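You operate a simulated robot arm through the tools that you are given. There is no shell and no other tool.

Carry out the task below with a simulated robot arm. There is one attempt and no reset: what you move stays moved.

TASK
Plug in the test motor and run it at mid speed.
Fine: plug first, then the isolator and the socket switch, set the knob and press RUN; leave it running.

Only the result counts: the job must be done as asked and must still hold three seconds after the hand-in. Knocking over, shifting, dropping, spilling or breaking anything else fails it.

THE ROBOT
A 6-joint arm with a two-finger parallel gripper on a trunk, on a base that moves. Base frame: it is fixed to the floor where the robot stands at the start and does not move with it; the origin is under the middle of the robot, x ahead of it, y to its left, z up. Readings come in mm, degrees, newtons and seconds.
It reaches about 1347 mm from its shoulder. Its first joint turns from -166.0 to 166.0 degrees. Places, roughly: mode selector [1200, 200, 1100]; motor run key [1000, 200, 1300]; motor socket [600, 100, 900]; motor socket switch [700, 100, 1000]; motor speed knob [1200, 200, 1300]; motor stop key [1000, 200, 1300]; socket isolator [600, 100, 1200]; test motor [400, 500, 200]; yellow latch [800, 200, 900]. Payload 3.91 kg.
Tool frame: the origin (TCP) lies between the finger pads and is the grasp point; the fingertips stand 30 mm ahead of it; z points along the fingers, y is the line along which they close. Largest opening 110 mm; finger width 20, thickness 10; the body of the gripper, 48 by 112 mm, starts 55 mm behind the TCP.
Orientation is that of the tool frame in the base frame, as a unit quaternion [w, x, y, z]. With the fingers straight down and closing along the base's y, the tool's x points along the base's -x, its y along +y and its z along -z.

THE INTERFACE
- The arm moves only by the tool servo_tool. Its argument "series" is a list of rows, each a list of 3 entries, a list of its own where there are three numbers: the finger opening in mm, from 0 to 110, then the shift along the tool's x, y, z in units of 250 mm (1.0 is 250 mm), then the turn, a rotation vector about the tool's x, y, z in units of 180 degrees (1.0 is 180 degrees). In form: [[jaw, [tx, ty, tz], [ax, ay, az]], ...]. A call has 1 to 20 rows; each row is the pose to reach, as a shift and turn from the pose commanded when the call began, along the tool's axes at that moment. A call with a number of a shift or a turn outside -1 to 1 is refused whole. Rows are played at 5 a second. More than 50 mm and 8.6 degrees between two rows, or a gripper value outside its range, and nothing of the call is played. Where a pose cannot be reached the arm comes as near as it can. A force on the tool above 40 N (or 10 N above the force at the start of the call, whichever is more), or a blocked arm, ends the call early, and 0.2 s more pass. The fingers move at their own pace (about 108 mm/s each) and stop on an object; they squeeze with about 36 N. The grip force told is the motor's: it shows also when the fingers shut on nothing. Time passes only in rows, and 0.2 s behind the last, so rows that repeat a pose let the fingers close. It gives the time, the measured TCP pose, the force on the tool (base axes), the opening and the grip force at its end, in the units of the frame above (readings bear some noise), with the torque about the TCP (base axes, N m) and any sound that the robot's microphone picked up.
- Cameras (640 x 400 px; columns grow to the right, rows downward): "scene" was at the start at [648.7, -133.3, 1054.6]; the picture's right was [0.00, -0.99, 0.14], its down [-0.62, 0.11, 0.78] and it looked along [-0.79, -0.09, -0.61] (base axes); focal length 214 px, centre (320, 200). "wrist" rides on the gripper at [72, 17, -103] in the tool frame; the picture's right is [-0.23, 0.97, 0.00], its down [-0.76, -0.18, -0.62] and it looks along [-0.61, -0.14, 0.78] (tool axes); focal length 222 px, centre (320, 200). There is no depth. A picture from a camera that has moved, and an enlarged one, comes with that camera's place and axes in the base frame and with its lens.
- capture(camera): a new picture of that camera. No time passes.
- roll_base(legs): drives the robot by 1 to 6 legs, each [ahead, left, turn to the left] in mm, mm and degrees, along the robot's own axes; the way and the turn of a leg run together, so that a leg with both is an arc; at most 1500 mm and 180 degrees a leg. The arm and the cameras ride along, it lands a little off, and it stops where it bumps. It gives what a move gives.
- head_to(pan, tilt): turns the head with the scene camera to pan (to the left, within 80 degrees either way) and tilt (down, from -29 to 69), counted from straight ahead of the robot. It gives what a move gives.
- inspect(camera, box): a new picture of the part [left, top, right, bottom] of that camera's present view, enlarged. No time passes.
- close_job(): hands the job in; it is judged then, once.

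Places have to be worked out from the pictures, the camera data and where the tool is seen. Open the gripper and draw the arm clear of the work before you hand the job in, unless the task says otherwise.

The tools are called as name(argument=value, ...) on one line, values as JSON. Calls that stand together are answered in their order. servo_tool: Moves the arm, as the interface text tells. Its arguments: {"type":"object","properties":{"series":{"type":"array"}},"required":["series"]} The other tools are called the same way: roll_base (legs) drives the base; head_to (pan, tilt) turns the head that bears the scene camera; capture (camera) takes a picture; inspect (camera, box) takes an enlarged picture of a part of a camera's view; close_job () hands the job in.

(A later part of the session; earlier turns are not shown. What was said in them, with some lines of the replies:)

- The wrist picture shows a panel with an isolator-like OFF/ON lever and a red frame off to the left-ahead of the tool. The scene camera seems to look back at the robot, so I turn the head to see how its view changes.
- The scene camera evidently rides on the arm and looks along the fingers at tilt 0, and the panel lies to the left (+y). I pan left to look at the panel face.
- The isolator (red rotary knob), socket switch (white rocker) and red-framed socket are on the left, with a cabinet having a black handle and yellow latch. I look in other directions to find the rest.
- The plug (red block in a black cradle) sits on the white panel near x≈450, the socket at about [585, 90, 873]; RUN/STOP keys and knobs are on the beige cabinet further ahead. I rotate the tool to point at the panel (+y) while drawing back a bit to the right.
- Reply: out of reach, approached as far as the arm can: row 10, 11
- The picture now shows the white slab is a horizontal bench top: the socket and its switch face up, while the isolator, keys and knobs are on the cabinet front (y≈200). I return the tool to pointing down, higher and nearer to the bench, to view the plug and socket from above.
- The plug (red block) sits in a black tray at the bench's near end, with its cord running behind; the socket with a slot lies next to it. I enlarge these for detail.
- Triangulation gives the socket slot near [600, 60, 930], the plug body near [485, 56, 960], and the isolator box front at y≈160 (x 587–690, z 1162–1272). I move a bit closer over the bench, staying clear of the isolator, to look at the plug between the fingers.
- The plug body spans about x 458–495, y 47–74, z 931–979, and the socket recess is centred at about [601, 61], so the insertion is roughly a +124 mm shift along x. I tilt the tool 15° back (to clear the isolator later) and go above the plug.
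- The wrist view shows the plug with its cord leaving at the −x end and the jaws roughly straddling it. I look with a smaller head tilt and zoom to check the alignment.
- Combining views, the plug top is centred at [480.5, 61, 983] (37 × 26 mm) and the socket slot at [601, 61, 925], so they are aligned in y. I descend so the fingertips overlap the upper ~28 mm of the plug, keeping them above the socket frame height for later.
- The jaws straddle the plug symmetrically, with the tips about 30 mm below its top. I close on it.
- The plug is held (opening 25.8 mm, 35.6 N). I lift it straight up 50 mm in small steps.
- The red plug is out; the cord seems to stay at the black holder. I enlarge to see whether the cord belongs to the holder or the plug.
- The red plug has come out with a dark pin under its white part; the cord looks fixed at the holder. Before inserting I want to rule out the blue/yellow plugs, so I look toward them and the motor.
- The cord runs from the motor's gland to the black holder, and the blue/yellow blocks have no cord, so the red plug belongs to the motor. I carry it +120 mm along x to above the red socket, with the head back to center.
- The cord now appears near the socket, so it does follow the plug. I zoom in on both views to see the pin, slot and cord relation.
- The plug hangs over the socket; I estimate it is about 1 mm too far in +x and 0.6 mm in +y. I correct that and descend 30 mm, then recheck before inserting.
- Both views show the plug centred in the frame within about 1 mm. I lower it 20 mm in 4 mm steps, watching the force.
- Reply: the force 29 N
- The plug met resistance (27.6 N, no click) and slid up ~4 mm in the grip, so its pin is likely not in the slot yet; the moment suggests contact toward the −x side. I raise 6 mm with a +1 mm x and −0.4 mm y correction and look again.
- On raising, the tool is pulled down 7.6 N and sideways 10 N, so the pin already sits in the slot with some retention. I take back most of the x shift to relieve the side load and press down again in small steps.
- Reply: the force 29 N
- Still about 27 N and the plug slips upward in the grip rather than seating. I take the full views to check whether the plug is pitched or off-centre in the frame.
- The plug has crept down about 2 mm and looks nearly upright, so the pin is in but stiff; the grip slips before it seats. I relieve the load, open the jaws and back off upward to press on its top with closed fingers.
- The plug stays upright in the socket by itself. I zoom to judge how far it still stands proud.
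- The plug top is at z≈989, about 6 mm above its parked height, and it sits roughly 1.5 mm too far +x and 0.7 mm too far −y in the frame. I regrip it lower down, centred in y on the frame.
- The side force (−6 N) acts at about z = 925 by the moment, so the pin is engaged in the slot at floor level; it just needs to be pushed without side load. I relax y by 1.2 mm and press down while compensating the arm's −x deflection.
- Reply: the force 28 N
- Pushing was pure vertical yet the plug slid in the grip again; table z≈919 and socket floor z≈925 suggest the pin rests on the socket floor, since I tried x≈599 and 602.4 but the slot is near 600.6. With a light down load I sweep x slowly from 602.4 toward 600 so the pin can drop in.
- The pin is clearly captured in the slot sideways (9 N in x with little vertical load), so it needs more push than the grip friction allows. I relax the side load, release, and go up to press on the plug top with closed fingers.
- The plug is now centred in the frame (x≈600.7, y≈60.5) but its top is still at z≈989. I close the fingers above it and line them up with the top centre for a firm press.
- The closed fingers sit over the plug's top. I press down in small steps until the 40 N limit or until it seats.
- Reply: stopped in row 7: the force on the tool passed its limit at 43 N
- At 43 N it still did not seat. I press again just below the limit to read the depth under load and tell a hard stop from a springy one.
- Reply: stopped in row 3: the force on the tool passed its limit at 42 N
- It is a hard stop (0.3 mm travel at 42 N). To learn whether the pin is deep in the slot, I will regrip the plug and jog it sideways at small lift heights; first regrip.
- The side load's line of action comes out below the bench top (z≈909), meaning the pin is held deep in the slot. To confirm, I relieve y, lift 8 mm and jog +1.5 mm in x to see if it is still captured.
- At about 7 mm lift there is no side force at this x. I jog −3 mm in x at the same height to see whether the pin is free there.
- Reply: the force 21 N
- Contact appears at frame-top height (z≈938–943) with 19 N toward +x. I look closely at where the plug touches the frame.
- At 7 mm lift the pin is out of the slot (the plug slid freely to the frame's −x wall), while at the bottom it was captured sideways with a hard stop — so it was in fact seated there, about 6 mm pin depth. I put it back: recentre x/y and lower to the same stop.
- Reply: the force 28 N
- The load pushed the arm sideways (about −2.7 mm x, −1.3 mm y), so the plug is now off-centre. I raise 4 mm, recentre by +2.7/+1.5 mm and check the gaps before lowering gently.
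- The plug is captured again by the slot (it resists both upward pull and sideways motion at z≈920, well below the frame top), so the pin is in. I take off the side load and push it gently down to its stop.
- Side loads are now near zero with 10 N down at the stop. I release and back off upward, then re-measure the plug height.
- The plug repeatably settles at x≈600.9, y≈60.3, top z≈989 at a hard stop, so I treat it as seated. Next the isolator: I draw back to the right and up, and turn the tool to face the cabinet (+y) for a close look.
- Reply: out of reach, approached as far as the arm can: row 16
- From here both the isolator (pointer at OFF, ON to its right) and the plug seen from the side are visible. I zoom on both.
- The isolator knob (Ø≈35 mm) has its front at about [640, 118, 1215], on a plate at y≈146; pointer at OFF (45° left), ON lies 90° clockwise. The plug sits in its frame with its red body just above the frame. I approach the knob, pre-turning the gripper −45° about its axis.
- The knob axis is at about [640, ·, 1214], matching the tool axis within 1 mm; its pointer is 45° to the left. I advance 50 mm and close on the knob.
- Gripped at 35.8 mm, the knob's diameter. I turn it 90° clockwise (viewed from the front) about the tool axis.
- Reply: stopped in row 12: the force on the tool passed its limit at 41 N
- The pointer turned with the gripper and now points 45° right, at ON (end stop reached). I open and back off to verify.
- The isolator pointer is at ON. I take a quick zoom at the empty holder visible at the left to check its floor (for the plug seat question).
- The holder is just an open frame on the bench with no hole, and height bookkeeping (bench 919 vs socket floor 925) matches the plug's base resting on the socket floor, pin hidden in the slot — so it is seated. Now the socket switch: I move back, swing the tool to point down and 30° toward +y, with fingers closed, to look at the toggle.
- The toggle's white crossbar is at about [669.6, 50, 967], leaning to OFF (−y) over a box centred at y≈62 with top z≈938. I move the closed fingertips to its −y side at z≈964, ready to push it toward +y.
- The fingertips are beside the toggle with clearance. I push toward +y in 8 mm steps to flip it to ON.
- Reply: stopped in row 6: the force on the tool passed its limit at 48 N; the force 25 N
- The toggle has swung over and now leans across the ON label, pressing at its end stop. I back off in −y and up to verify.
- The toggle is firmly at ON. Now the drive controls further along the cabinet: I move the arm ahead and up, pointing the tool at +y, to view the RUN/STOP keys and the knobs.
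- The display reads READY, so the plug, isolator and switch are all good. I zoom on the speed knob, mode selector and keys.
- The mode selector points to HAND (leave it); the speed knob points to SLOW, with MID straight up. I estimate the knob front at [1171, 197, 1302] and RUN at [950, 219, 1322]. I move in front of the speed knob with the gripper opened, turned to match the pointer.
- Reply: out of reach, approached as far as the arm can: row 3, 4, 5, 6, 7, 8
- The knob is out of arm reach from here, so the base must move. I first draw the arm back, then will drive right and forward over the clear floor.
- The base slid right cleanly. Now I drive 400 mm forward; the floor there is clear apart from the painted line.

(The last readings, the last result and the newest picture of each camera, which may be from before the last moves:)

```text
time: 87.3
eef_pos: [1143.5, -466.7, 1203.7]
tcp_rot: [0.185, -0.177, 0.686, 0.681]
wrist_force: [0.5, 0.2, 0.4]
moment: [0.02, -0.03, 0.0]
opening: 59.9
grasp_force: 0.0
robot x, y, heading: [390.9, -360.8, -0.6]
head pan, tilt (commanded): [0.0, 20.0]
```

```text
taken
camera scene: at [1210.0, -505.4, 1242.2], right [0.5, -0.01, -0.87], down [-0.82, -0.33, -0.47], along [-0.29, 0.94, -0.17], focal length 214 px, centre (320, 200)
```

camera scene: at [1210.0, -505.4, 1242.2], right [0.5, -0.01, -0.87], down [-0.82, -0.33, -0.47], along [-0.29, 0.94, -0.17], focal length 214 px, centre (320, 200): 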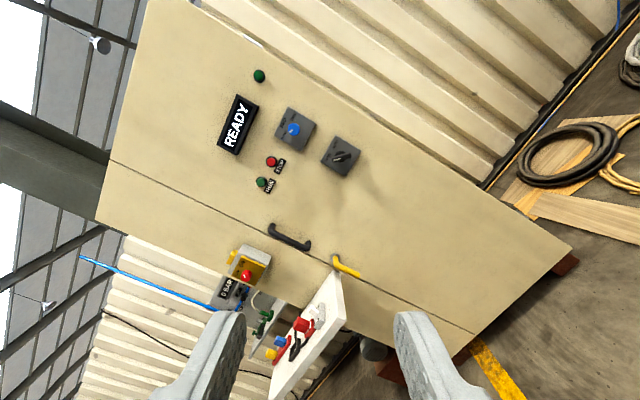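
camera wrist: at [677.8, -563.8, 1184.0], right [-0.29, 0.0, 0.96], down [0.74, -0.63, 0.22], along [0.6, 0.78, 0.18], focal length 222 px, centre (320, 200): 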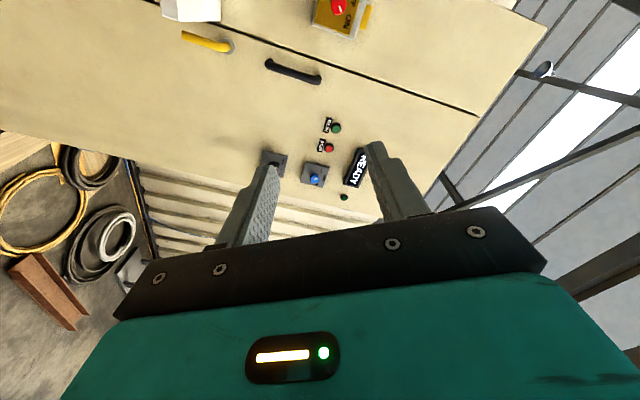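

The base is now at about [391, −361]. I bring the tool toward the speed knob in two stages, first 240 mm in y while lining up x and z.

servo_tool(series=[[60, [-0.0468, 0.0495, 0.16], [0, 0, 0]], [60, [-0.0937, 0.099, 0.32], [0, 0, 0]], [60, [-0.1405, 0.1485, 0.48], [0, 0, 0]], [60, [-0.1873, 0.198, 0.64], [0, 0, 0]], [60, [-0.2342, 0.2475, 0.8], [0, 0, 0]], [60, [-0.281, 0.297, 0.96], [0, 0, 0]]])

servo_tool(series=[[60, [0, 0, 0.16], [0, 0, 0]], [60, [0, 0, 0.32], [0, 0, 0]], [60, [0, 0, 0.48], [0, 0, 0]], [60, [0, 0, 0.6], [0, 0, 0]]])

capture(camera="scene")

capture(camera="wrist")

```text
time: 88.7
eef_pos: [1167.0, -228.2, 1302.6]
tcp_rot: [0.185, -0.177, 0.685, 0.682]
wrist_force: [0.7, 0.3, 0.1]
moment: [0.02, 0.0, 0.03]
opening: 60.0
grasp_force: 0.0
robot x, y, heading: [392.7, -364.5, -0.6]
head pan, tilt (commanded): [0.0, 20.0]
```

```text
time: 89.7
eef_pos: [1169.8, -79.0, 1302.3]
tcp_rot: [0.185, -0.177, 0.685, 0.682]
wrist_force: [0.1, 0.0, 0.4]
moment: [-0.02, -0.01, -0.01]
opening: 60.0
grasp_force: 0.1
robot x, y, heading: [392.0, -363.5, -0.8]
head pan, tilt (commanded): [0.0, 20.0]
```

```text
taken
camera scene: at [1237.0, -117.7, 1339.9], right [0.5, -0.01, -0.87], down [-0.82, -0.33, -0.47], along [-0.28, 0.94, -0.17], focal length 214 px, centre (320, 200)
```

scene: 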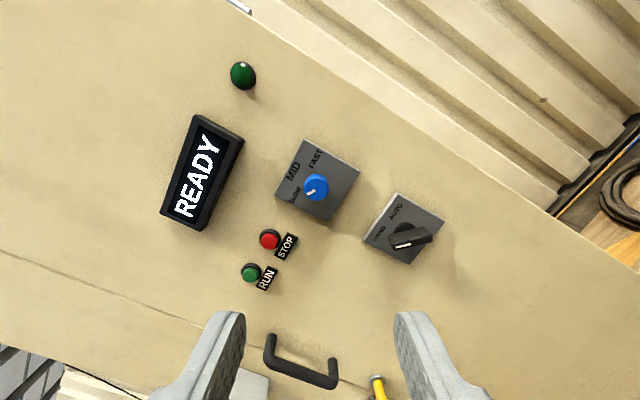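

```text
taken
camera wrist: at [1097.3, -182.0, 1281.6], right [-0.29, 0.01, 0.96], down [0.74, -0.63, 0.22], along [0.61, 0.77, 0.18], focal length 222 px, centre (320, 200)
```

wrist: 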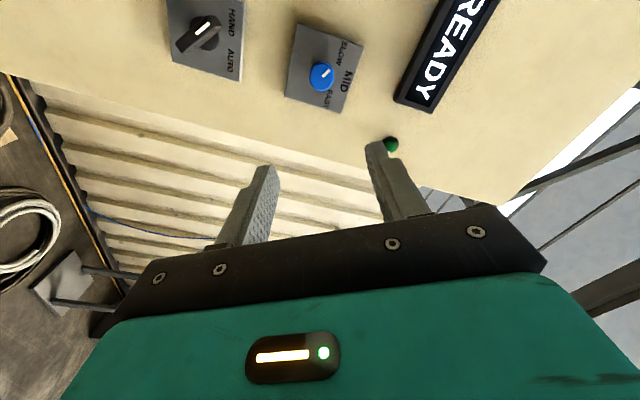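

The knob comes out near [1162, 192, 1301]. I zoom both views to refine its axis and pointer angle.

inspect(camera="scene", box=[270, 130, 370, 230])

inspect(camera="wrist", box=[270, 20, 380, 120])

```text
4.00 times, centred on (320, 180) of scene
camera zoom: at [1237.0, -117.7, 1339.9], right [0.5, -0.01, -0.87], down [-0.82, -0.33, -0.47], along [-0.28, 0.94, -0.17], focal length 858 px, centre (320, 280)
```

zoom: 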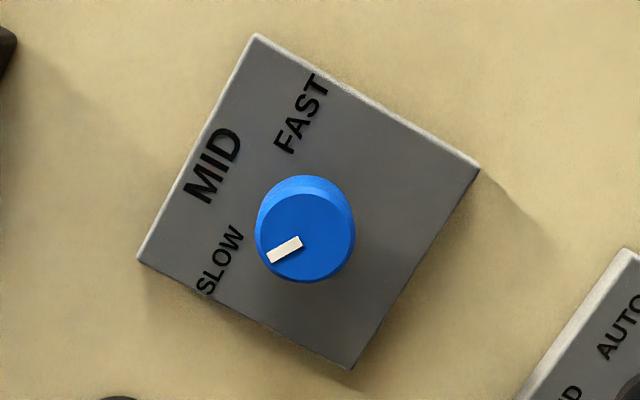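

```text
4.00 times, centred on (325, 70) of wrist
camera zoom: at [1097.3, -182.0, 1281.6], right [-0.29, 0.01, 0.96], down [0.74, -0.63, 0.22], along [0.61, 0.77, 0.18], focal length 888 px, centre (300, 720)
```

zoom: 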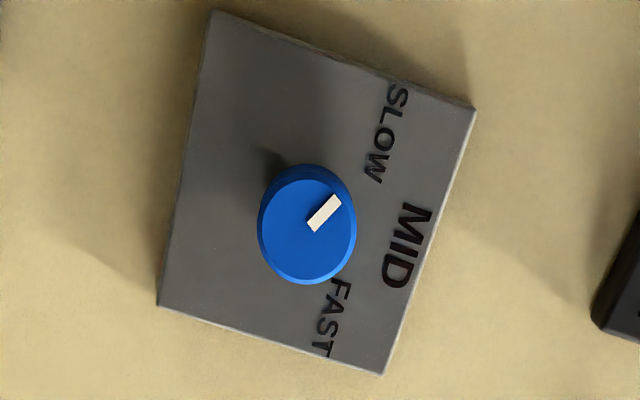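

The knob plate spans x 1112–1211, z 1252–1351 at y≈208, so the knob axis is at [1161, ·, 1301], pointer about 60° left of MID. I approach to y=100 on this axis and check once more.

servo_tool(series=[[60, [0.0077, 0.0041, 0.1431], [0, 0, 0]], [60, [0.0154, 0.0082, 0.2862], [0, 0, 0]], [60, [0.023, 0.0124, 0.4293], [0, 0, 0]], [60, [0.0307, 0.0165, 0.5724], [0, 0, 0]], [60, [0.0384, 0.0206, 0.7155], [0, 0, 0]], [60, [0.0384, 0.0206, 0.7155], [0, 0, 0]]])

capture(camera="scene")

capture(camera="wrist")

```text
time: 91.1
eef_pos: [1161.8, 101.3, 1300.1]
tcp_rot: [0.186, -0.177, 0.686, 0.681]
wrist_force: [0.0, -0.3, 0.0]
moment: [0.02, 0.0, 0.01]
opening: 60.1
grasp_force: 0.1
robot x, y, heading: [389.0, -361.1, -0.7]
head pan, tilt (commanded): [0.0, 20.0]
```

```text
taken
camera scene: at [1229.8, 64.4, 1339.2], right [0.5, -0.01, -0.87], down [-0.82, -0.33, -0.47], along [-0.29, 0.94, -0.17], focal length 214 px, centre (320, 200)
```

scene: 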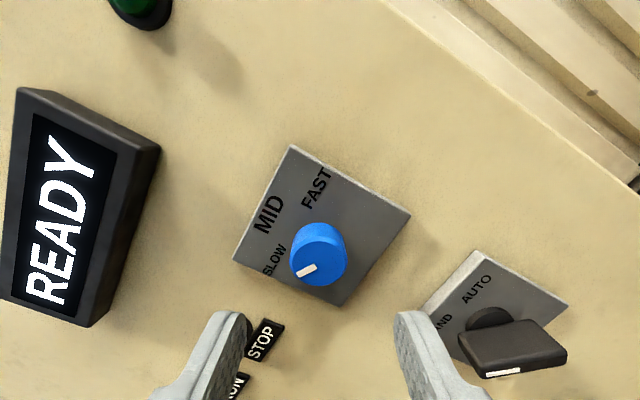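

```text
taken
camera wrist: at [1090.2, -0.1, 1281.0], right [-0.29, 0.01, 0.96], down [0.74, -0.63, 0.22], along [0.61, 0.78, 0.18], focal length 222 px, centre (320, 200)
```

wrist: 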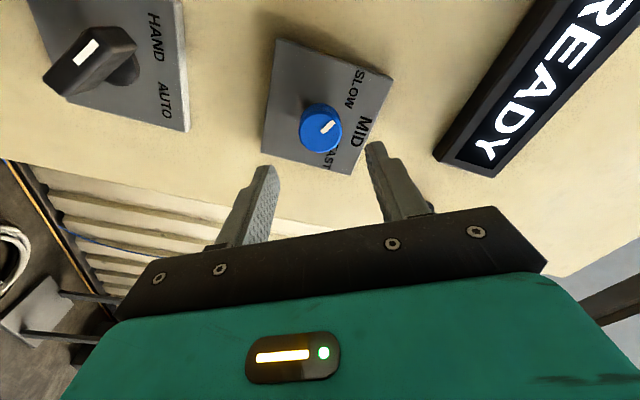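

Both views agree on the axis [1160, ·, 1301] and knob front y≈181. I advance 70 mm so the tips stop ~6 mm short of the plate, then close on the knob.

servo_tool(series=[[60, [0.0013, 0.0016, 0.0695], [0, 0, 0]], [60, [0.0025, 0.0032, 0.139], [0, 0, 0]], [60, [0.0038, 0.0048, 0.2085], [0, 0, 0]], [60, [0.005, 0.0064, 0.278], [0, 0, 0]], [60, [0.005, 0.0064, 0.278], [0, 0, 0]]])

servo_tool(series=[[42, [0, 0, 0], [0, 0, 0]], [10, [0, 0, 0], [0, 0, 0]], [10, [0, 0, 0], [0, 0, 0]], [10, [0, 0, 0], [0, 0, 0]]])

capture(camera="scene")

capture(camera="wrist")

```text
time: 92.3
eef_pos: [1161.8, 170.1, 1302.9]
tcp_rot: [0.186, -0.176, 0.686, 0.681]
wrist_force: [0.1, -0.4, 0.1]
moment: [0.0, -0.01, 0.0]
opening: 60.1
grasp_force: 0.1
robot x, y, heading: [394.7, -364.5, -0.9]
head pan, tilt (commanded): [0.0, 20.0]
```

```text
time: 93.3
eef_pos: [1163.2, 170.3, 1301.2]
tcp_rot: [0.185, -0.177, 0.686, 0.681]
wrist_force: [-4.6, -8.3, -27.4]
moment: [0.3, 0.09, 0.49]
opening: 35.5
grasp_force: 44.4
robot x, y, heading: [389.0, -361.2, -0.6]
head pan, tilt (commanded): [0.0, 20.0]
```

```text
taken
camera scene: at [1229.9, 132.8, 1339.7], right [0.49, -0.01, -0.87], down [-0.82, -0.33, -0.46], along [-0.29, 0.94, -0.17], focal length 214 px, centre (320, 200)
```

scene: 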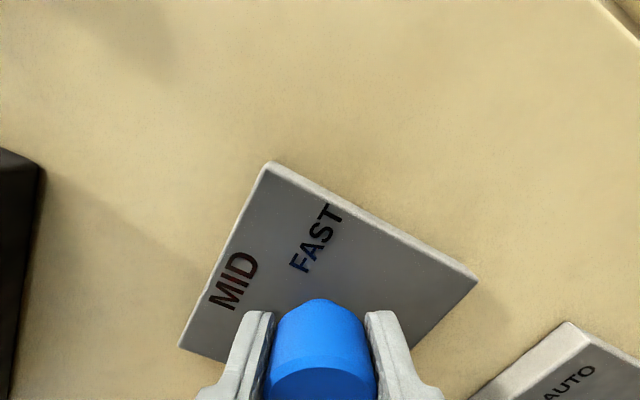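

```text
taken
camera wrist: at [1090.2, 68.2, 1281.9], right [-0.28, 0.01, 0.96], down [0.74, -0.63, 0.22], along [0.61, 0.78, 0.17], focal length 222 px, centre (320, 200)
```

wrist: 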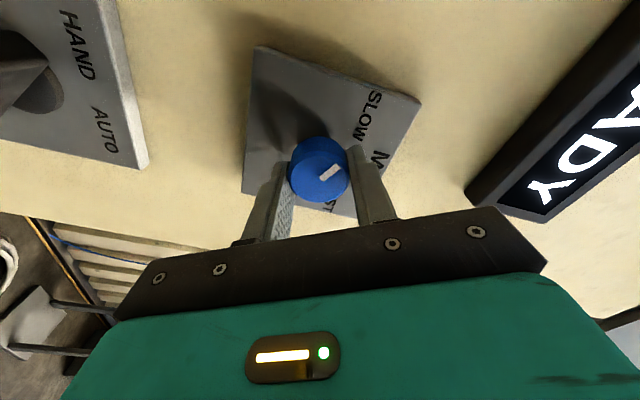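

The grip closed on the knob (35.5 mm) but with 27 N side load, so the tool is ~2 mm high. I shift down 1.8 mm to relieve it before turning.

servo_tool(series=[[10, [0.0023, -0.0028, 0], [0, 0, 0]], [10, [0.0046, -0.0056, 0], [0, 0, 0]], [10, [0.0046, -0.0056, 0], [0, 0, 0]]])

```text
time: 94.1
eef_pos: [1162.7, 170.0, 1301.6]
tcp_rot: [0.186, -0.176, 0.685, 0.683]
wrist_force: [15.0, -3.6, -0.8]
moment: [0.54, 0.21, 0.01]
opening: 35.7
grasp_force: 45.2
robot x, y, heading: [392.9, -362.4, -0.6]
head pan, tilt (commanded): [0.0, 20.0]
```

Vertical load is gone; a +1 mm x shift should remove the remaining 15 N. Then I turn +60° clockwise to bring the pointer from SLOW to MID.

servo_tool(series=[[10, [-0.0035, -0.002, 0], [0, 0, 0]], [10, [-0.0035, -0.002, 0], [0, 0, 0.0417]], [10, [-0.0035, -0.002, 0], [0, 0, 0.0833]], [10, [-0.0035, -0.002, 0], [0, 0, 0.125]], [10, [-0.0035, -0.002, 0], [0, 0, 0.1667]], [10, [-0.0035, -0.002, 0], [0, 0, 0.2083]], [10, [-0.0035, -0.002, 0], [0, 0, 0.25]], [10, [-0.0035, -0.002, 0], [0, 0, 0.2917]], [10, [-0.0035, -0.002, 0], [0, 0, 0.3333]], [10, [-0.0035, -0.002, 0], [0, 0, 0.3333]]])

capture(camera="wrist")

inspect(camera="wrist", box=[250, 90, 410, 220])

```text
time: 95.7
eef_pos: [1162.0, 170.4, 1299.8]
tcp_rot: [-0.086, 0.095, 0.702, 0.7]
wrist_force: [-1.2, -3.8, 0.8]
moment: [0.58, 0.05, 0.63]
opening: 35.5
grasp_force: 45.7
robot x, y, heading: [392.2, -363.3, -0.7]
head pan, tilt (commanded): [0.0, 20.0]
stopped in row 8: the force on the tool passed its limit at 42 N (the readings are from after the stop); the commanded pose is now the measured one
```

```text
taken
camera wrist: at [1096.2, 68.3, 1335.3], right [0.47, 0.0, 0.88], down [0.69, -0.63, -0.36], along [0.56, 0.78, -0.29], focal length 222 px, centre (320, 200)
```

wrist: 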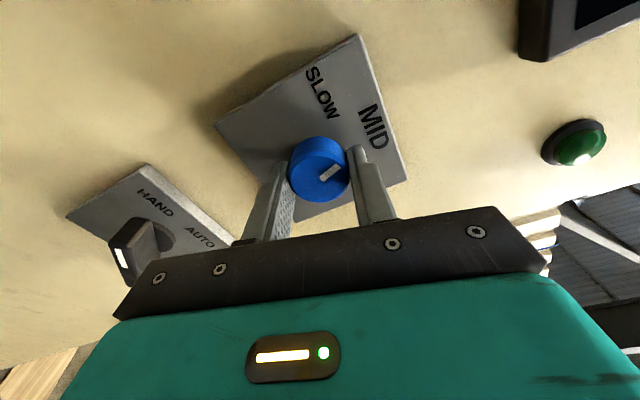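

```text
3.08 times, centred on (330, 155) of wrist
camera zoom: at [1096.2, 68.3, 1335.3], right [0.47, 0.0, 0.88], down [0.69, -0.63, -0.36], along [0.56, 0.78, -0.29], focal length 684 px, centre (289, 338)
```

zoom: 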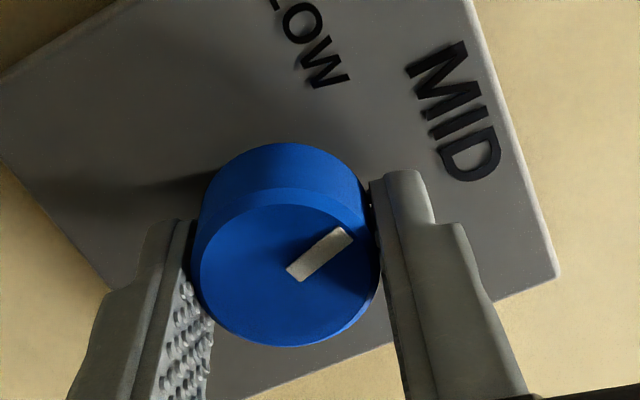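

It stopped on side force after about 45° of turn; the pointer is now roughly 7–15° short of MID. With the load relaxed I turn a further 12°.

servo_tool(series=[[10, [0, 0, 0], [0, 0, 0.0222]], [10, [0, 0, 0], [0, 0, 0.0444]], [10, [0, 0, 0], [0, 0, 0.0667]], [10, [0, 0, 0], [0, 0, 0.0667]]])

capture(camera="scene")

inspect(camera="wrist", box=[250, 90, 410, 220])

```text
time: 96.7
eef_pos: [1163.7, 170.4, 1298.3]
tcp_rot: [-0.159, 0.167, 0.689, 0.687]
wrist_force: [-9.4, -3.4, -7.5]
moment: [-0.53, 0.04, -0.32]
opening: 35.4
grasp_force: 44.9
robot x, y, heading: [389.2, -363.5, -0.5]
head pan, tilt (commanded): [0.0, 20.0]
```

```text
taken
camera scene: at [1232.0, 132.7, 1263.4], right [-0.45, 0.0, -0.89], down [-0.84, -0.33, 0.42], along [-0.3, 0.94, 0.15], focal length 214 px, centre (320, 200)
```

scene: 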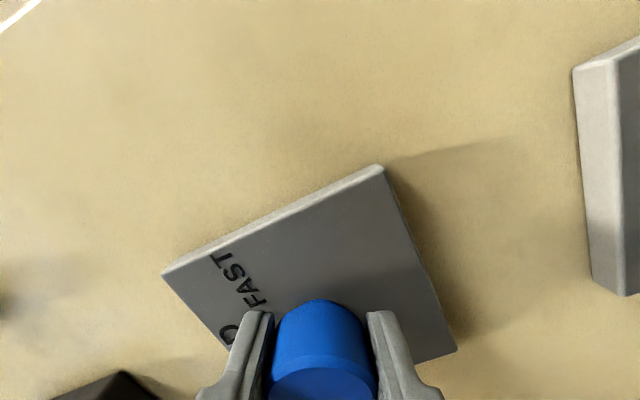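

```text
3.08 times, centred on (330, 155) of wrist
camera zoom: at [1104.7, 68.3, 1347.7], right [0.64, 0.0, 0.77], down [0.59, -0.63, -0.5], along [0.49, 0.78, -0.4], focal length 684 px, centre (289, 338)
```

zoom: 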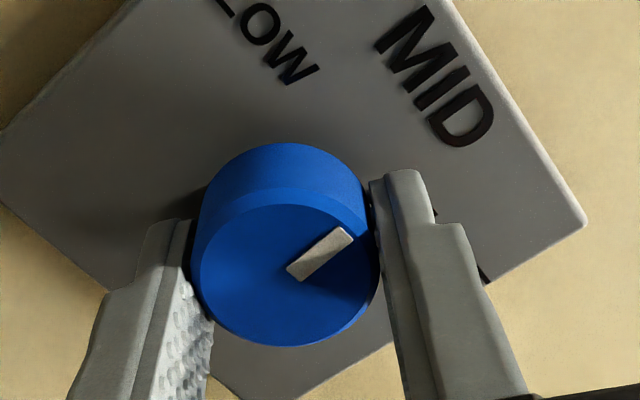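

The pointer moved with the grip and looks parallel to the plate's vertical edges. I zoom closer to verify the angle.

inspect(camera="wrist", box=[290, 130, 350, 180])

inspect(camera="wrist", box=[240, 60, 400, 200])

```text
8.00 times, centred on (320, 155) of wrist
camera zoom: at [1104.7, 68.3, 1347.7], right [0.64, 0.0, 0.77], down [0.59, -0.63, -0.5], along [0.49, 0.78, -0.4], focal length 1777 px, centre (320, 560)
```

zoom: 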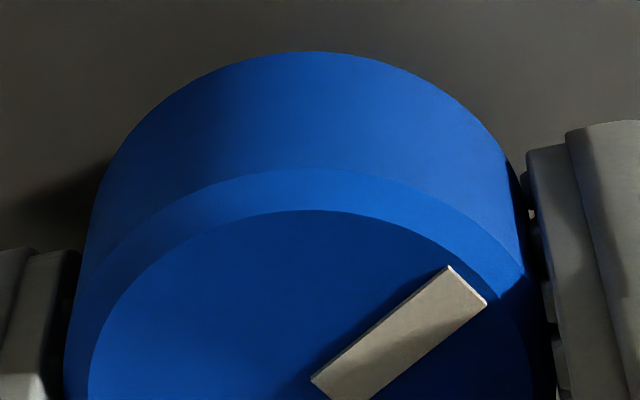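

```text
2.86 times, centred on (320, 130) of wrist
camera zoom: at [1104.7, 68.3, 1347.7], right [0.64, 0.0, 0.77], down [0.59, -0.63, -0.5], along [0.49, 0.78, -0.4], focal length 635 px, centre (320, 400)
```

zoom: 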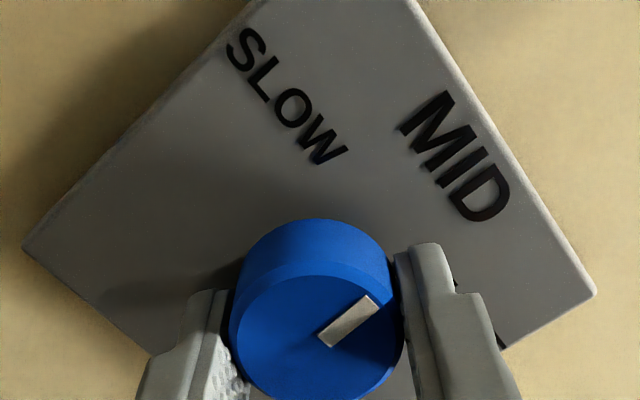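

The mark is about 4° short of straight up (MID). I add a 4° turn, then release.

servo_tool(series=[[10, [0, 0, 0], [0, 0, 0.012]], [10, [0, 0, 0], [0, 0, 0.024]], [10, [0, 0, 0], [0, 0, 0.024]]])

servo_tool(series=[[44, [0, 0, 0], [0, 0, 0]], [60, [0, 0, 0], [0, 0, 0]], [60, [0, 0, -0.15], [0, 0, 0]], [60, [0, 0, -0.3], [0, 0, 0]], [60, [0, 0, -0.45], [0, 0, 0]]])

capture(camera="scene")

capture(camera="wrist")

```text
time: 97.5
eef_pos: [1162.8, 170.4, 1297.8]
tcp_rot: [-0.186, 0.193, 0.682, 0.681]
wrist_force: [-9.1, 0.1, -8.7]
moment: [-0.28, -0.05, 0.26]
opening: 35.3
grasp_force: 45.2
robot x, y, heading: [392.3, -359.9, -0.3]
head pan, tilt (commanded): [0.0, 20.0]
```

```text
time: 98.7
eef_pos: [1162.0, 57.1, 1298.7]
tcp_rot: [-0.186, 0.193, 0.682, 0.681]
wrist_force: [0.3, 1.5, 0.5]
moment: [0.03, -0.02, 0.01]
opening: 60.0
grasp_force: 0.0
robot x, y, heading: [392.5, -360.2, -0.5]
head pan, tilt (commanded): [0.0, 20.0]
```

```text
taken
camera scene: at [1228.7, 20.1, 1259.4], right [-0.51, 0.0, -0.86], down [-0.81, -0.33, 0.48], along [-0.28, 0.94, 0.17], focal length 214 px, centre (320, 200)
```

scene: 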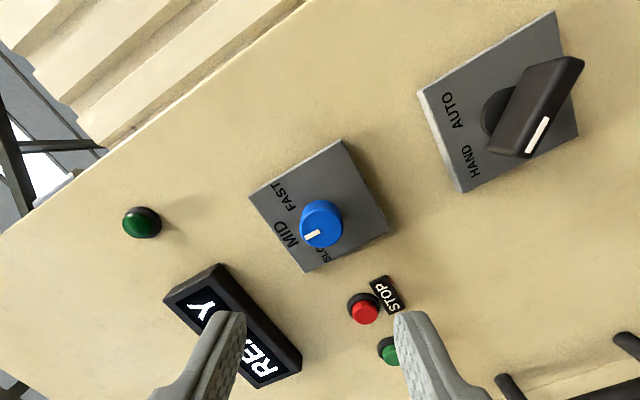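

```text
taken
camera wrist: at [1108.0, -44.5, 1353.0], right [0.7, 0.0, 0.72], down [0.56, -0.63, -0.54], along [0.46, 0.78, -0.44], focal length 222 px, centre (320, 200)
```

wrist: 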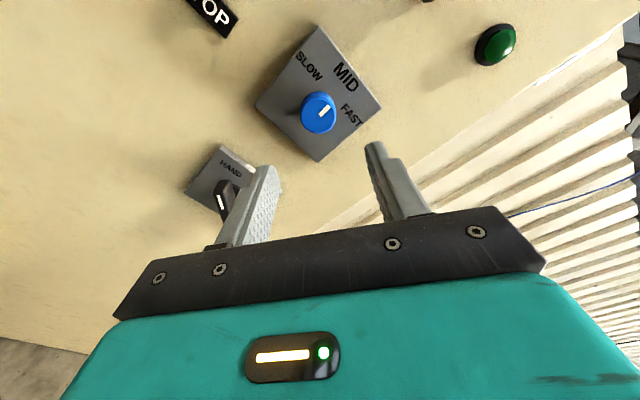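

inspect(camera="scene", box=[240, 130, 400, 290])

inspect(camera="wrist", box=[250, 20, 390, 170])

```text
2.50 times, centred on (320, 210) of scene
camera zoom: at [1228.7, 20.1, 1259.4], right [-0.51, 0.0, -0.86], down [-0.81, -0.33, 0.48], along [-0.28, 0.94, 0.17], focal length 536 px, centre (320, 175)
```

zoom: 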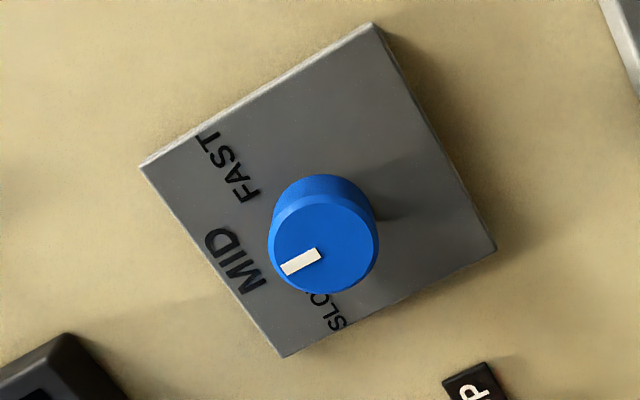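

```text
2.67 times, centred on (320, 95) of wrist
camera zoom: at [1108.0, -44.5, 1353.0], right [0.7, 0.0, 0.72], down [0.56, -0.63, -0.54], along [0.46, 0.78, -0.44], focal length 592 px, centre (320, 480)
```

zoom: 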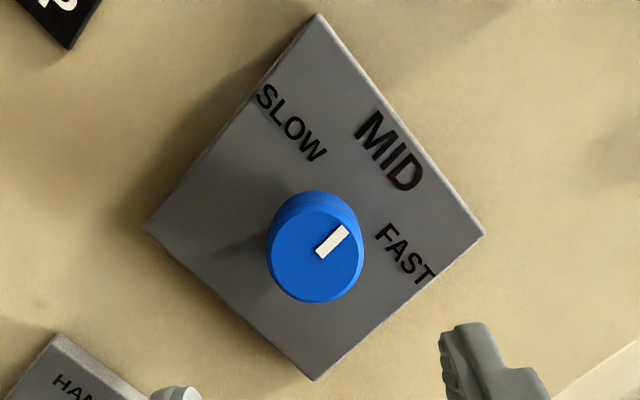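

The pointer is on MID within about 2°. Next RUN at about [952, 205, 1321]: I move in front of it with the fingers closed and the wrist levelled.

servo_tool(series=[[40, [0.153, -0.0717, -0.0016], [0, 0, -0.0344]], [20, [0.306, -0.1434, -0.0032], [0, 0, -0.0688]], [0, [0.46, -0.2151, -0.0048], [0, 0, -0.1032]], [0, [0.613, -0.2868, -0.0064], [0, 0, -0.1376]], [0, [0.766, -0.3585, -0.008], [0, 0, -0.172]], [0, [0.766, -0.3585, -0.008], [0, 0, -0.172]]])

capture(camera="scene")

capture(camera="wrist")

```text
time: 100.1
eef_pos: [951.6, 59.7, 1323.9]
tcp_rot: [0.004, 0.004, 0.708, 0.706]
wrist_force: [-0.1, -0.3, 0.7]
moment: [-0.01, -0.01, 0.01]
opening: 0.1
grasp_force: 35.8
robot x, y, heading: [389.8, -366.5, -0.6]
head pan, tilt (commanded): [0.0, 20.0]
```

```text
taken
camera scene: at [1029.1, 22.1, 1323.9], right [0.0, 0.0, -1.0], down [-0.94, -0.33, 0.0], along [-0.33, 0.94, 0.0], focal length 214 px, centre (320, 200)
```

scene: 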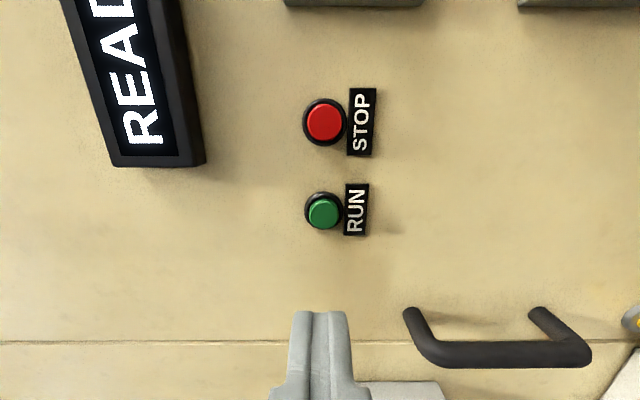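

```text
taken
camera wrist: at [878.2, -42.3, 1342.5], right [0.23, 0.0, 0.97], down [0.76, -0.63, -0.17], along [0.62, 0.78, -0.14], focal length 222 px, centre (320, 200)
```

wrist: 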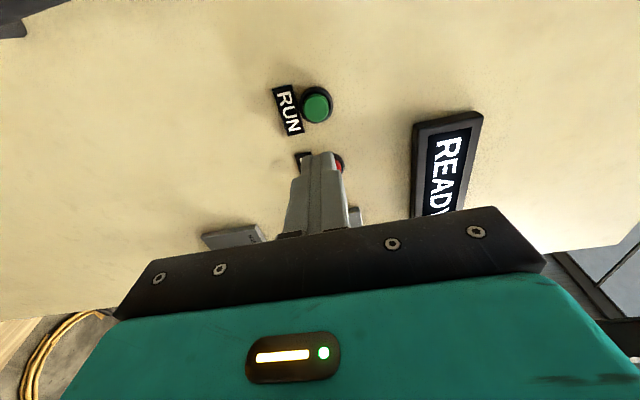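

RUN's cap front is at [950.2, 208, 1321], 80 mm away from STOP. I advance the closed fingertips to about 6 mm in front of it, corrected by −1.3 mm x and −2.9 mm z.

servo_tool(series=[[0, [0.0034, -0.0035, 0.149], [0, 0, 0]], [0, [0.0069, -0.0069, 0.299], [0, 0, 0]], [0, [0.0103, -0.0104, 0.448], [0, 0, 0]], [0, [0.0103, -0.0104, 0.448], [0, 0, 0]]])

capture(camera="scene")

capture(camera="wrist")

```text
time: 101.1
eef_pos: [948.6, 169.8, 1317.6]
tcp_rot: [0.003, 0.004, 0.709, 0.706]
wrist_force: [0.0, 0.4, -0.1]
moment: [0.0, -0.04, -0.02]
opening: 0.0
grasp_force: 35.9
robot x, y, heading: [385.6, -363.2, -0.8]
head pan, tilt (commanded): [0.0, 20.0]
```

```text
taken
camera scene: at [1026.1, 131.8, 1316.1], right [0.0, 0.0, -1.0], down [-0.94, -0.33, 0.0], along [-0.33, 0.94, 0.0], focal length 214 px, centre (320, 200)
```

scene: 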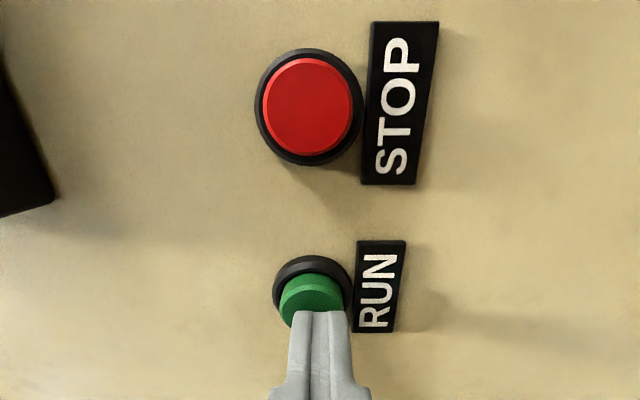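

```text
taken
camera wrist: at [875.2, 67.4, 1334.8], right [0.23, 0.0, 0.97], down [0.75, -0.63, -0.18], along [0.62, 0.77, -0.14], focal length 222 px, centre (320, 200)
```

wrist: 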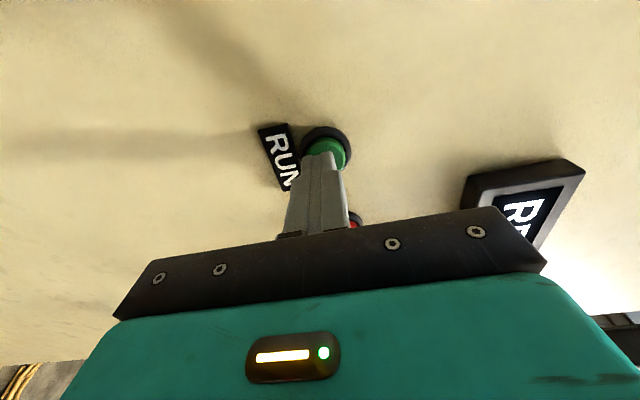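

The fingertips ended ~3.5 mm low and 1.5 mm short in x relative to the button. I correct that and press forward in small steps.

servo_tool(series=[[0, [-0.006, 0.014, 0], [0, 0, 0]], [0, [-0.006, 0.014, 0], [0, 0, 0]], [0, [-0.0057, 0.014, 0.024], [0, 0, 0]], [0, [-0.0056, 0.014, 0.036], [0, 0, 0]], [0, [-0.0055, 0.014, 0.044], [0, 0, 0]], [0, [-0.0054, 0.014, 0.052], [0, 0, 0]]])

capture(camera="scene")

capture(camera="wrist")

```text
time: 102.5
eef_pos: [952.2, 182.3, 1322.2]
tcp_rot: [0.004, 0.004, 0.708, 0.706]
wrist_force: [-4.6, -20.6, -7.7]
moment: [-0.2, 0.0, 0.25]
opening: 0.2
grasp_force: 36.0
robot x, y, heading: [387.7, -360.2, -0.6]
head pan, tilt (commanded): [0.0, 20.0]
heard: click
```

```text
taken
camera scene: at [1028.6, 143.4, 1321.8], right [0.0, 0.0, -1.0], down [-0.94, -0.33, 0.0], along [-0.33, 0.94, 0.0], focal length 214 px, centre (320, 200)
```

scene: 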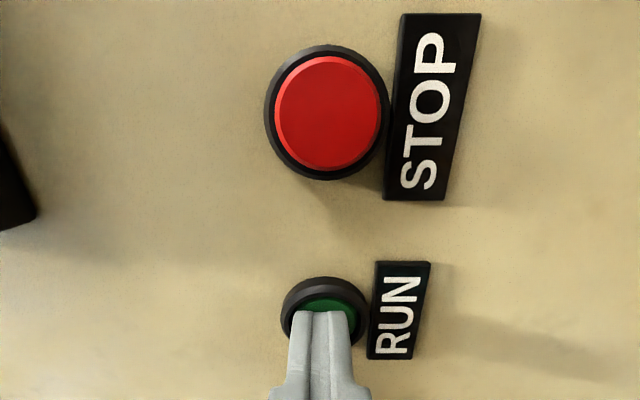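

```text
taken
camera wrist: at [877.7, 79.1, 1340.4], right [0.23, 0.0, 0.97], down [0.75, -0.63, -0.18], along [0.62, 0.77, -0.14], focal length 222 px, centre (320, 200)
```

wrist: 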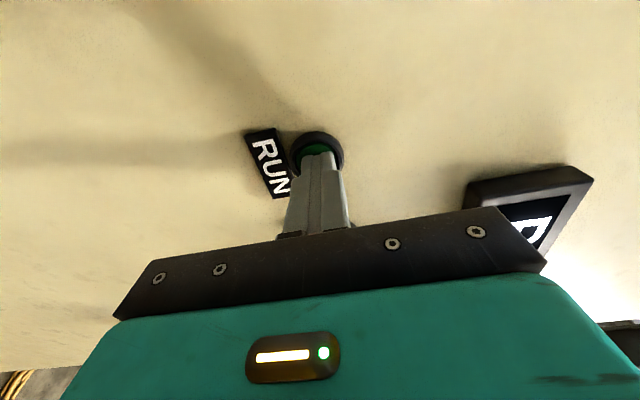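

A click was heard and RUN is pressed in. I back straight off and read the display.

servo_tool(series=[[0, [0, 0, -0.08], [0, 0, 0]], [0, [0, 0, -0.24], [0, 0, 0]], [0, [0, 0, -0.4], [0, 0, 0]], [0, [0, 0, -0.56], [0, 0, 0]], [0, [0, 0, -0.72], [0, 0, 0]], [0, [0, 0, -0.88], [0, 0, 0]]])

head_to(pan=0, tilt=0)

capture(camera="scene")

capture(camera="wrist")

```text
time: 103.9
eef_pos: [949.8, -33.5, 1322.3]
tcp_rot: [0.003, 0.003, 0.709, 0.705]
wrist_force: [-0.1, 0.2, 0.2]
moment: [0.01, 0.02, 0.02]
opening: 0.1
grasp_force: 35.9
robot x, y, heading: [391.0, -360.0, -0.4]
head pan, tilt (commanded): [0.0, 20.0]
```

```text
time: 104.8
eef_pos: [950.0, -34.0, 1323.5]
tcp_rot: [0.003, 0.004, 0.708, 0.706]
wrist_force: [0.5, 0.2, -0.7]
moment: [0.0, -0.02, 0.0]
opening: 0.1
grasp_force: 36.4
robot x, y, heading: [391.8, -361.9, -0.7]
head pan, tilt (commanded): [0.0, 0.0]
```

```text
taken
camera scene: at [1059.0, -75.1, 1323.0], right [0.0, 0.0, -1.0], down [-1.0, 0.01, 0.0], along [0.01, 1.0, 0.0], focal length 214 px, centre (320, 200)
```

scene: 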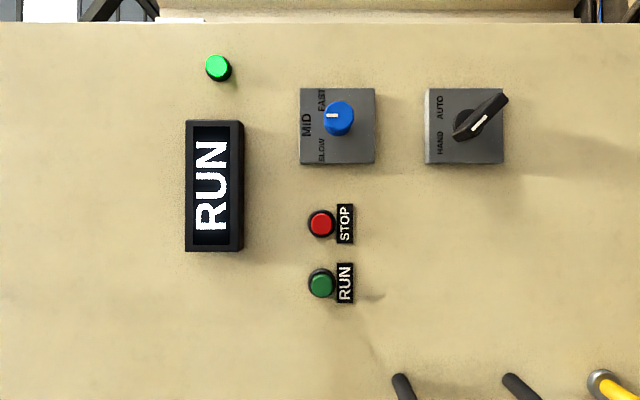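

```text
taken
camera wrist: at [876.0, -136.1, 1341.8], right [0.23, 0.0, 0.97], down [0.75, -0.63, -0.18], along [0.62, 0.77, -0.14], focal length 222 px, centre (320, 200)
```

wrist: 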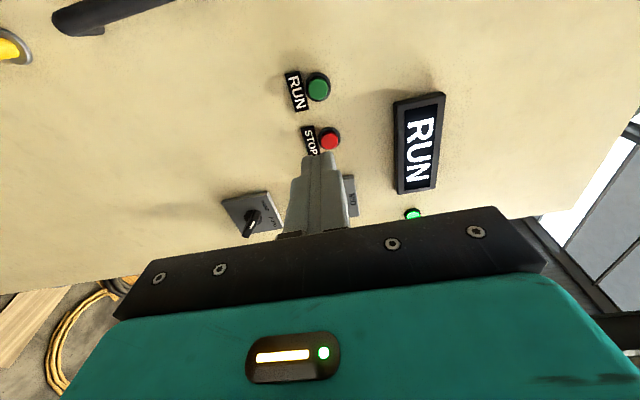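

The display shows RUN and the green lamp is lit. I zoom on the knob for a final pointer check and open the gripper while drawing further back.

inspect(camera="scene", box=[290, 75, 390, 175])

servo_tool(series=[[40, [0, 0, -0.1], [0, 0, 0]], [80, [0, 0, -0.25], [0, 0, 0]], [110, [0, 0, -0.4], [0, 0, 0]], [110, [0, 0, -0.55], [0, 0, 0]], [110, [0, 0, -0.6], [0, 0, 0]], [110, [0, 0, -0.6], [0, 0, 0]]])

head_to(pan=0, tilt=35)

capture(camera="scene")

```text
4.00 times, centred on (340, 125) of scene
camera zoom: at [1059.0, -75.1, 1323.0], right [0.0, 0.0, -1.0], down [-1.0, 0.01, 0.0], along [0.01, 1.0, 0.0], focal length 858 px, centre (240, 500)
```

zoom: 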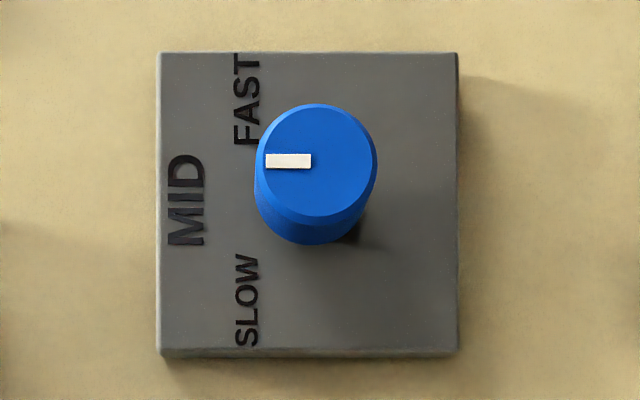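

```text
time: 106.2
eef_pos: [947.0, -187.5, 1322.1]
tcp_rot: [0.004, 0.003, 0.708, 0.706]
wrist_force: [0.4, -0.2, -0.1]
moment: [0.0, -0.01, 0.0]
opening: 110.3
grasp_force: 0.0
robot x, y, heading: [390.2, -361.9, -0.3]
head pan, tilt (commanded): [0.0, 0.0]
```

```text
time: 107.2
eef_pos: [949.0, -186.9, 1321.8]
tcp_rot: [0.003, 0.004, 0.708, 0.706]
wrist_force: [0.2, 0.5, 0.1]
moment: [0.02, 0.0, -0.01]
opening: 110.0
grasp_force: 0.0
robot x, y, heading: [392.6, -363.0, -0.9]
head pan, tilt (commanded): [0.0, 35.0]
```

```text
taken
camera scene: at [1000.4, -229.6, 1321.6], right [0.0, 0.0, -1.0], down [-0.83, -0.56, 0.0], along [-0.56, 0.83, 0.0], focal length 214 px, centre (320, 200)
```

scene: 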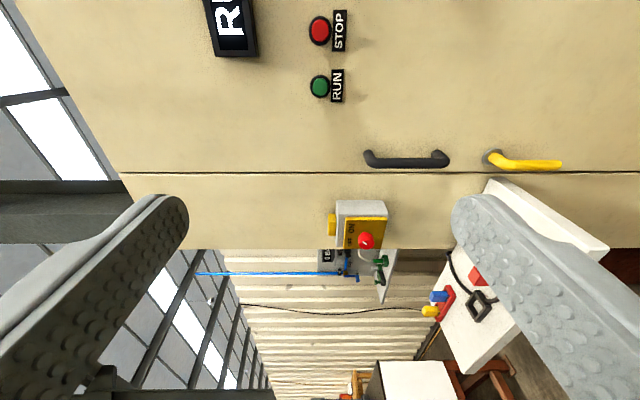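

The pointer is exactly on MID and the arm is clear with the gripper open. One last look to confirm the display still says RUN.

head_to(pan=0, tilt=0)

capture(camera="scene")

```text
time: 108.2
eef_pos: [947.7, -186.2, 1321.5]
tcp_rot: [0.004, 0.004, 0.708, 0.706]
wrist_force: [-0.2, 0.2, 0.4]
moment: [-0.01, 0.0, -0.01]
opening: 110.1
grasp_force: 0.1
robot x, y, heading: [392.5, -364.9, -0.6]
head pan, tilt (commanded): [0.0, 0.0]
```

```text
taken
camera scene: at [1056.4, -228.2, 1321.6], right [0.0, 0.0, -1.0], down [-1.0, 0.01, 0.0], along [0.01, 1.0, 0.0], focal length 214 px, centre (320, 200)
```

scene: 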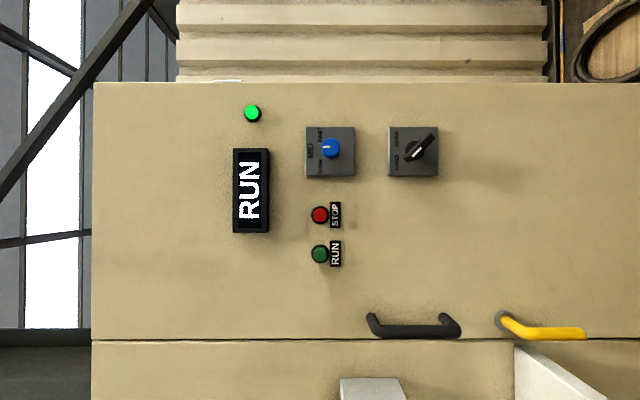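

The display still reads RUN with the lamp lit, the knob is at MID, and the arm is clear with the gripper open. I hand the job in.

close_job()

```text
The job is handed in.
```

The test motor is plugged in and running at mid speed. When I handed in, the display read RUN and its green lamp was lit.

- **Plug:** The red plug is in the red-framed socket. It took several tries to seat, because the first pushes slipped in the grip. The display later reading READY confirmed the connection.
- **Isolator and socket switch:** Both are at ON, in that order, after the plug went in.
- **Speed knob:** The pointer is on MID.
- **RUN key:** I pressed it once, heard a click, and the display changed from READY to RUN. It still showed RUN a few seconds later.
- **Mode selector:** It was already at HAND and I left it there.

The speed knob was out of arm's reach from the start position, so I drove the robot about 360 mm right and 390 mm forward. It is still standing there, with the arm clear of the work and the gripper open.
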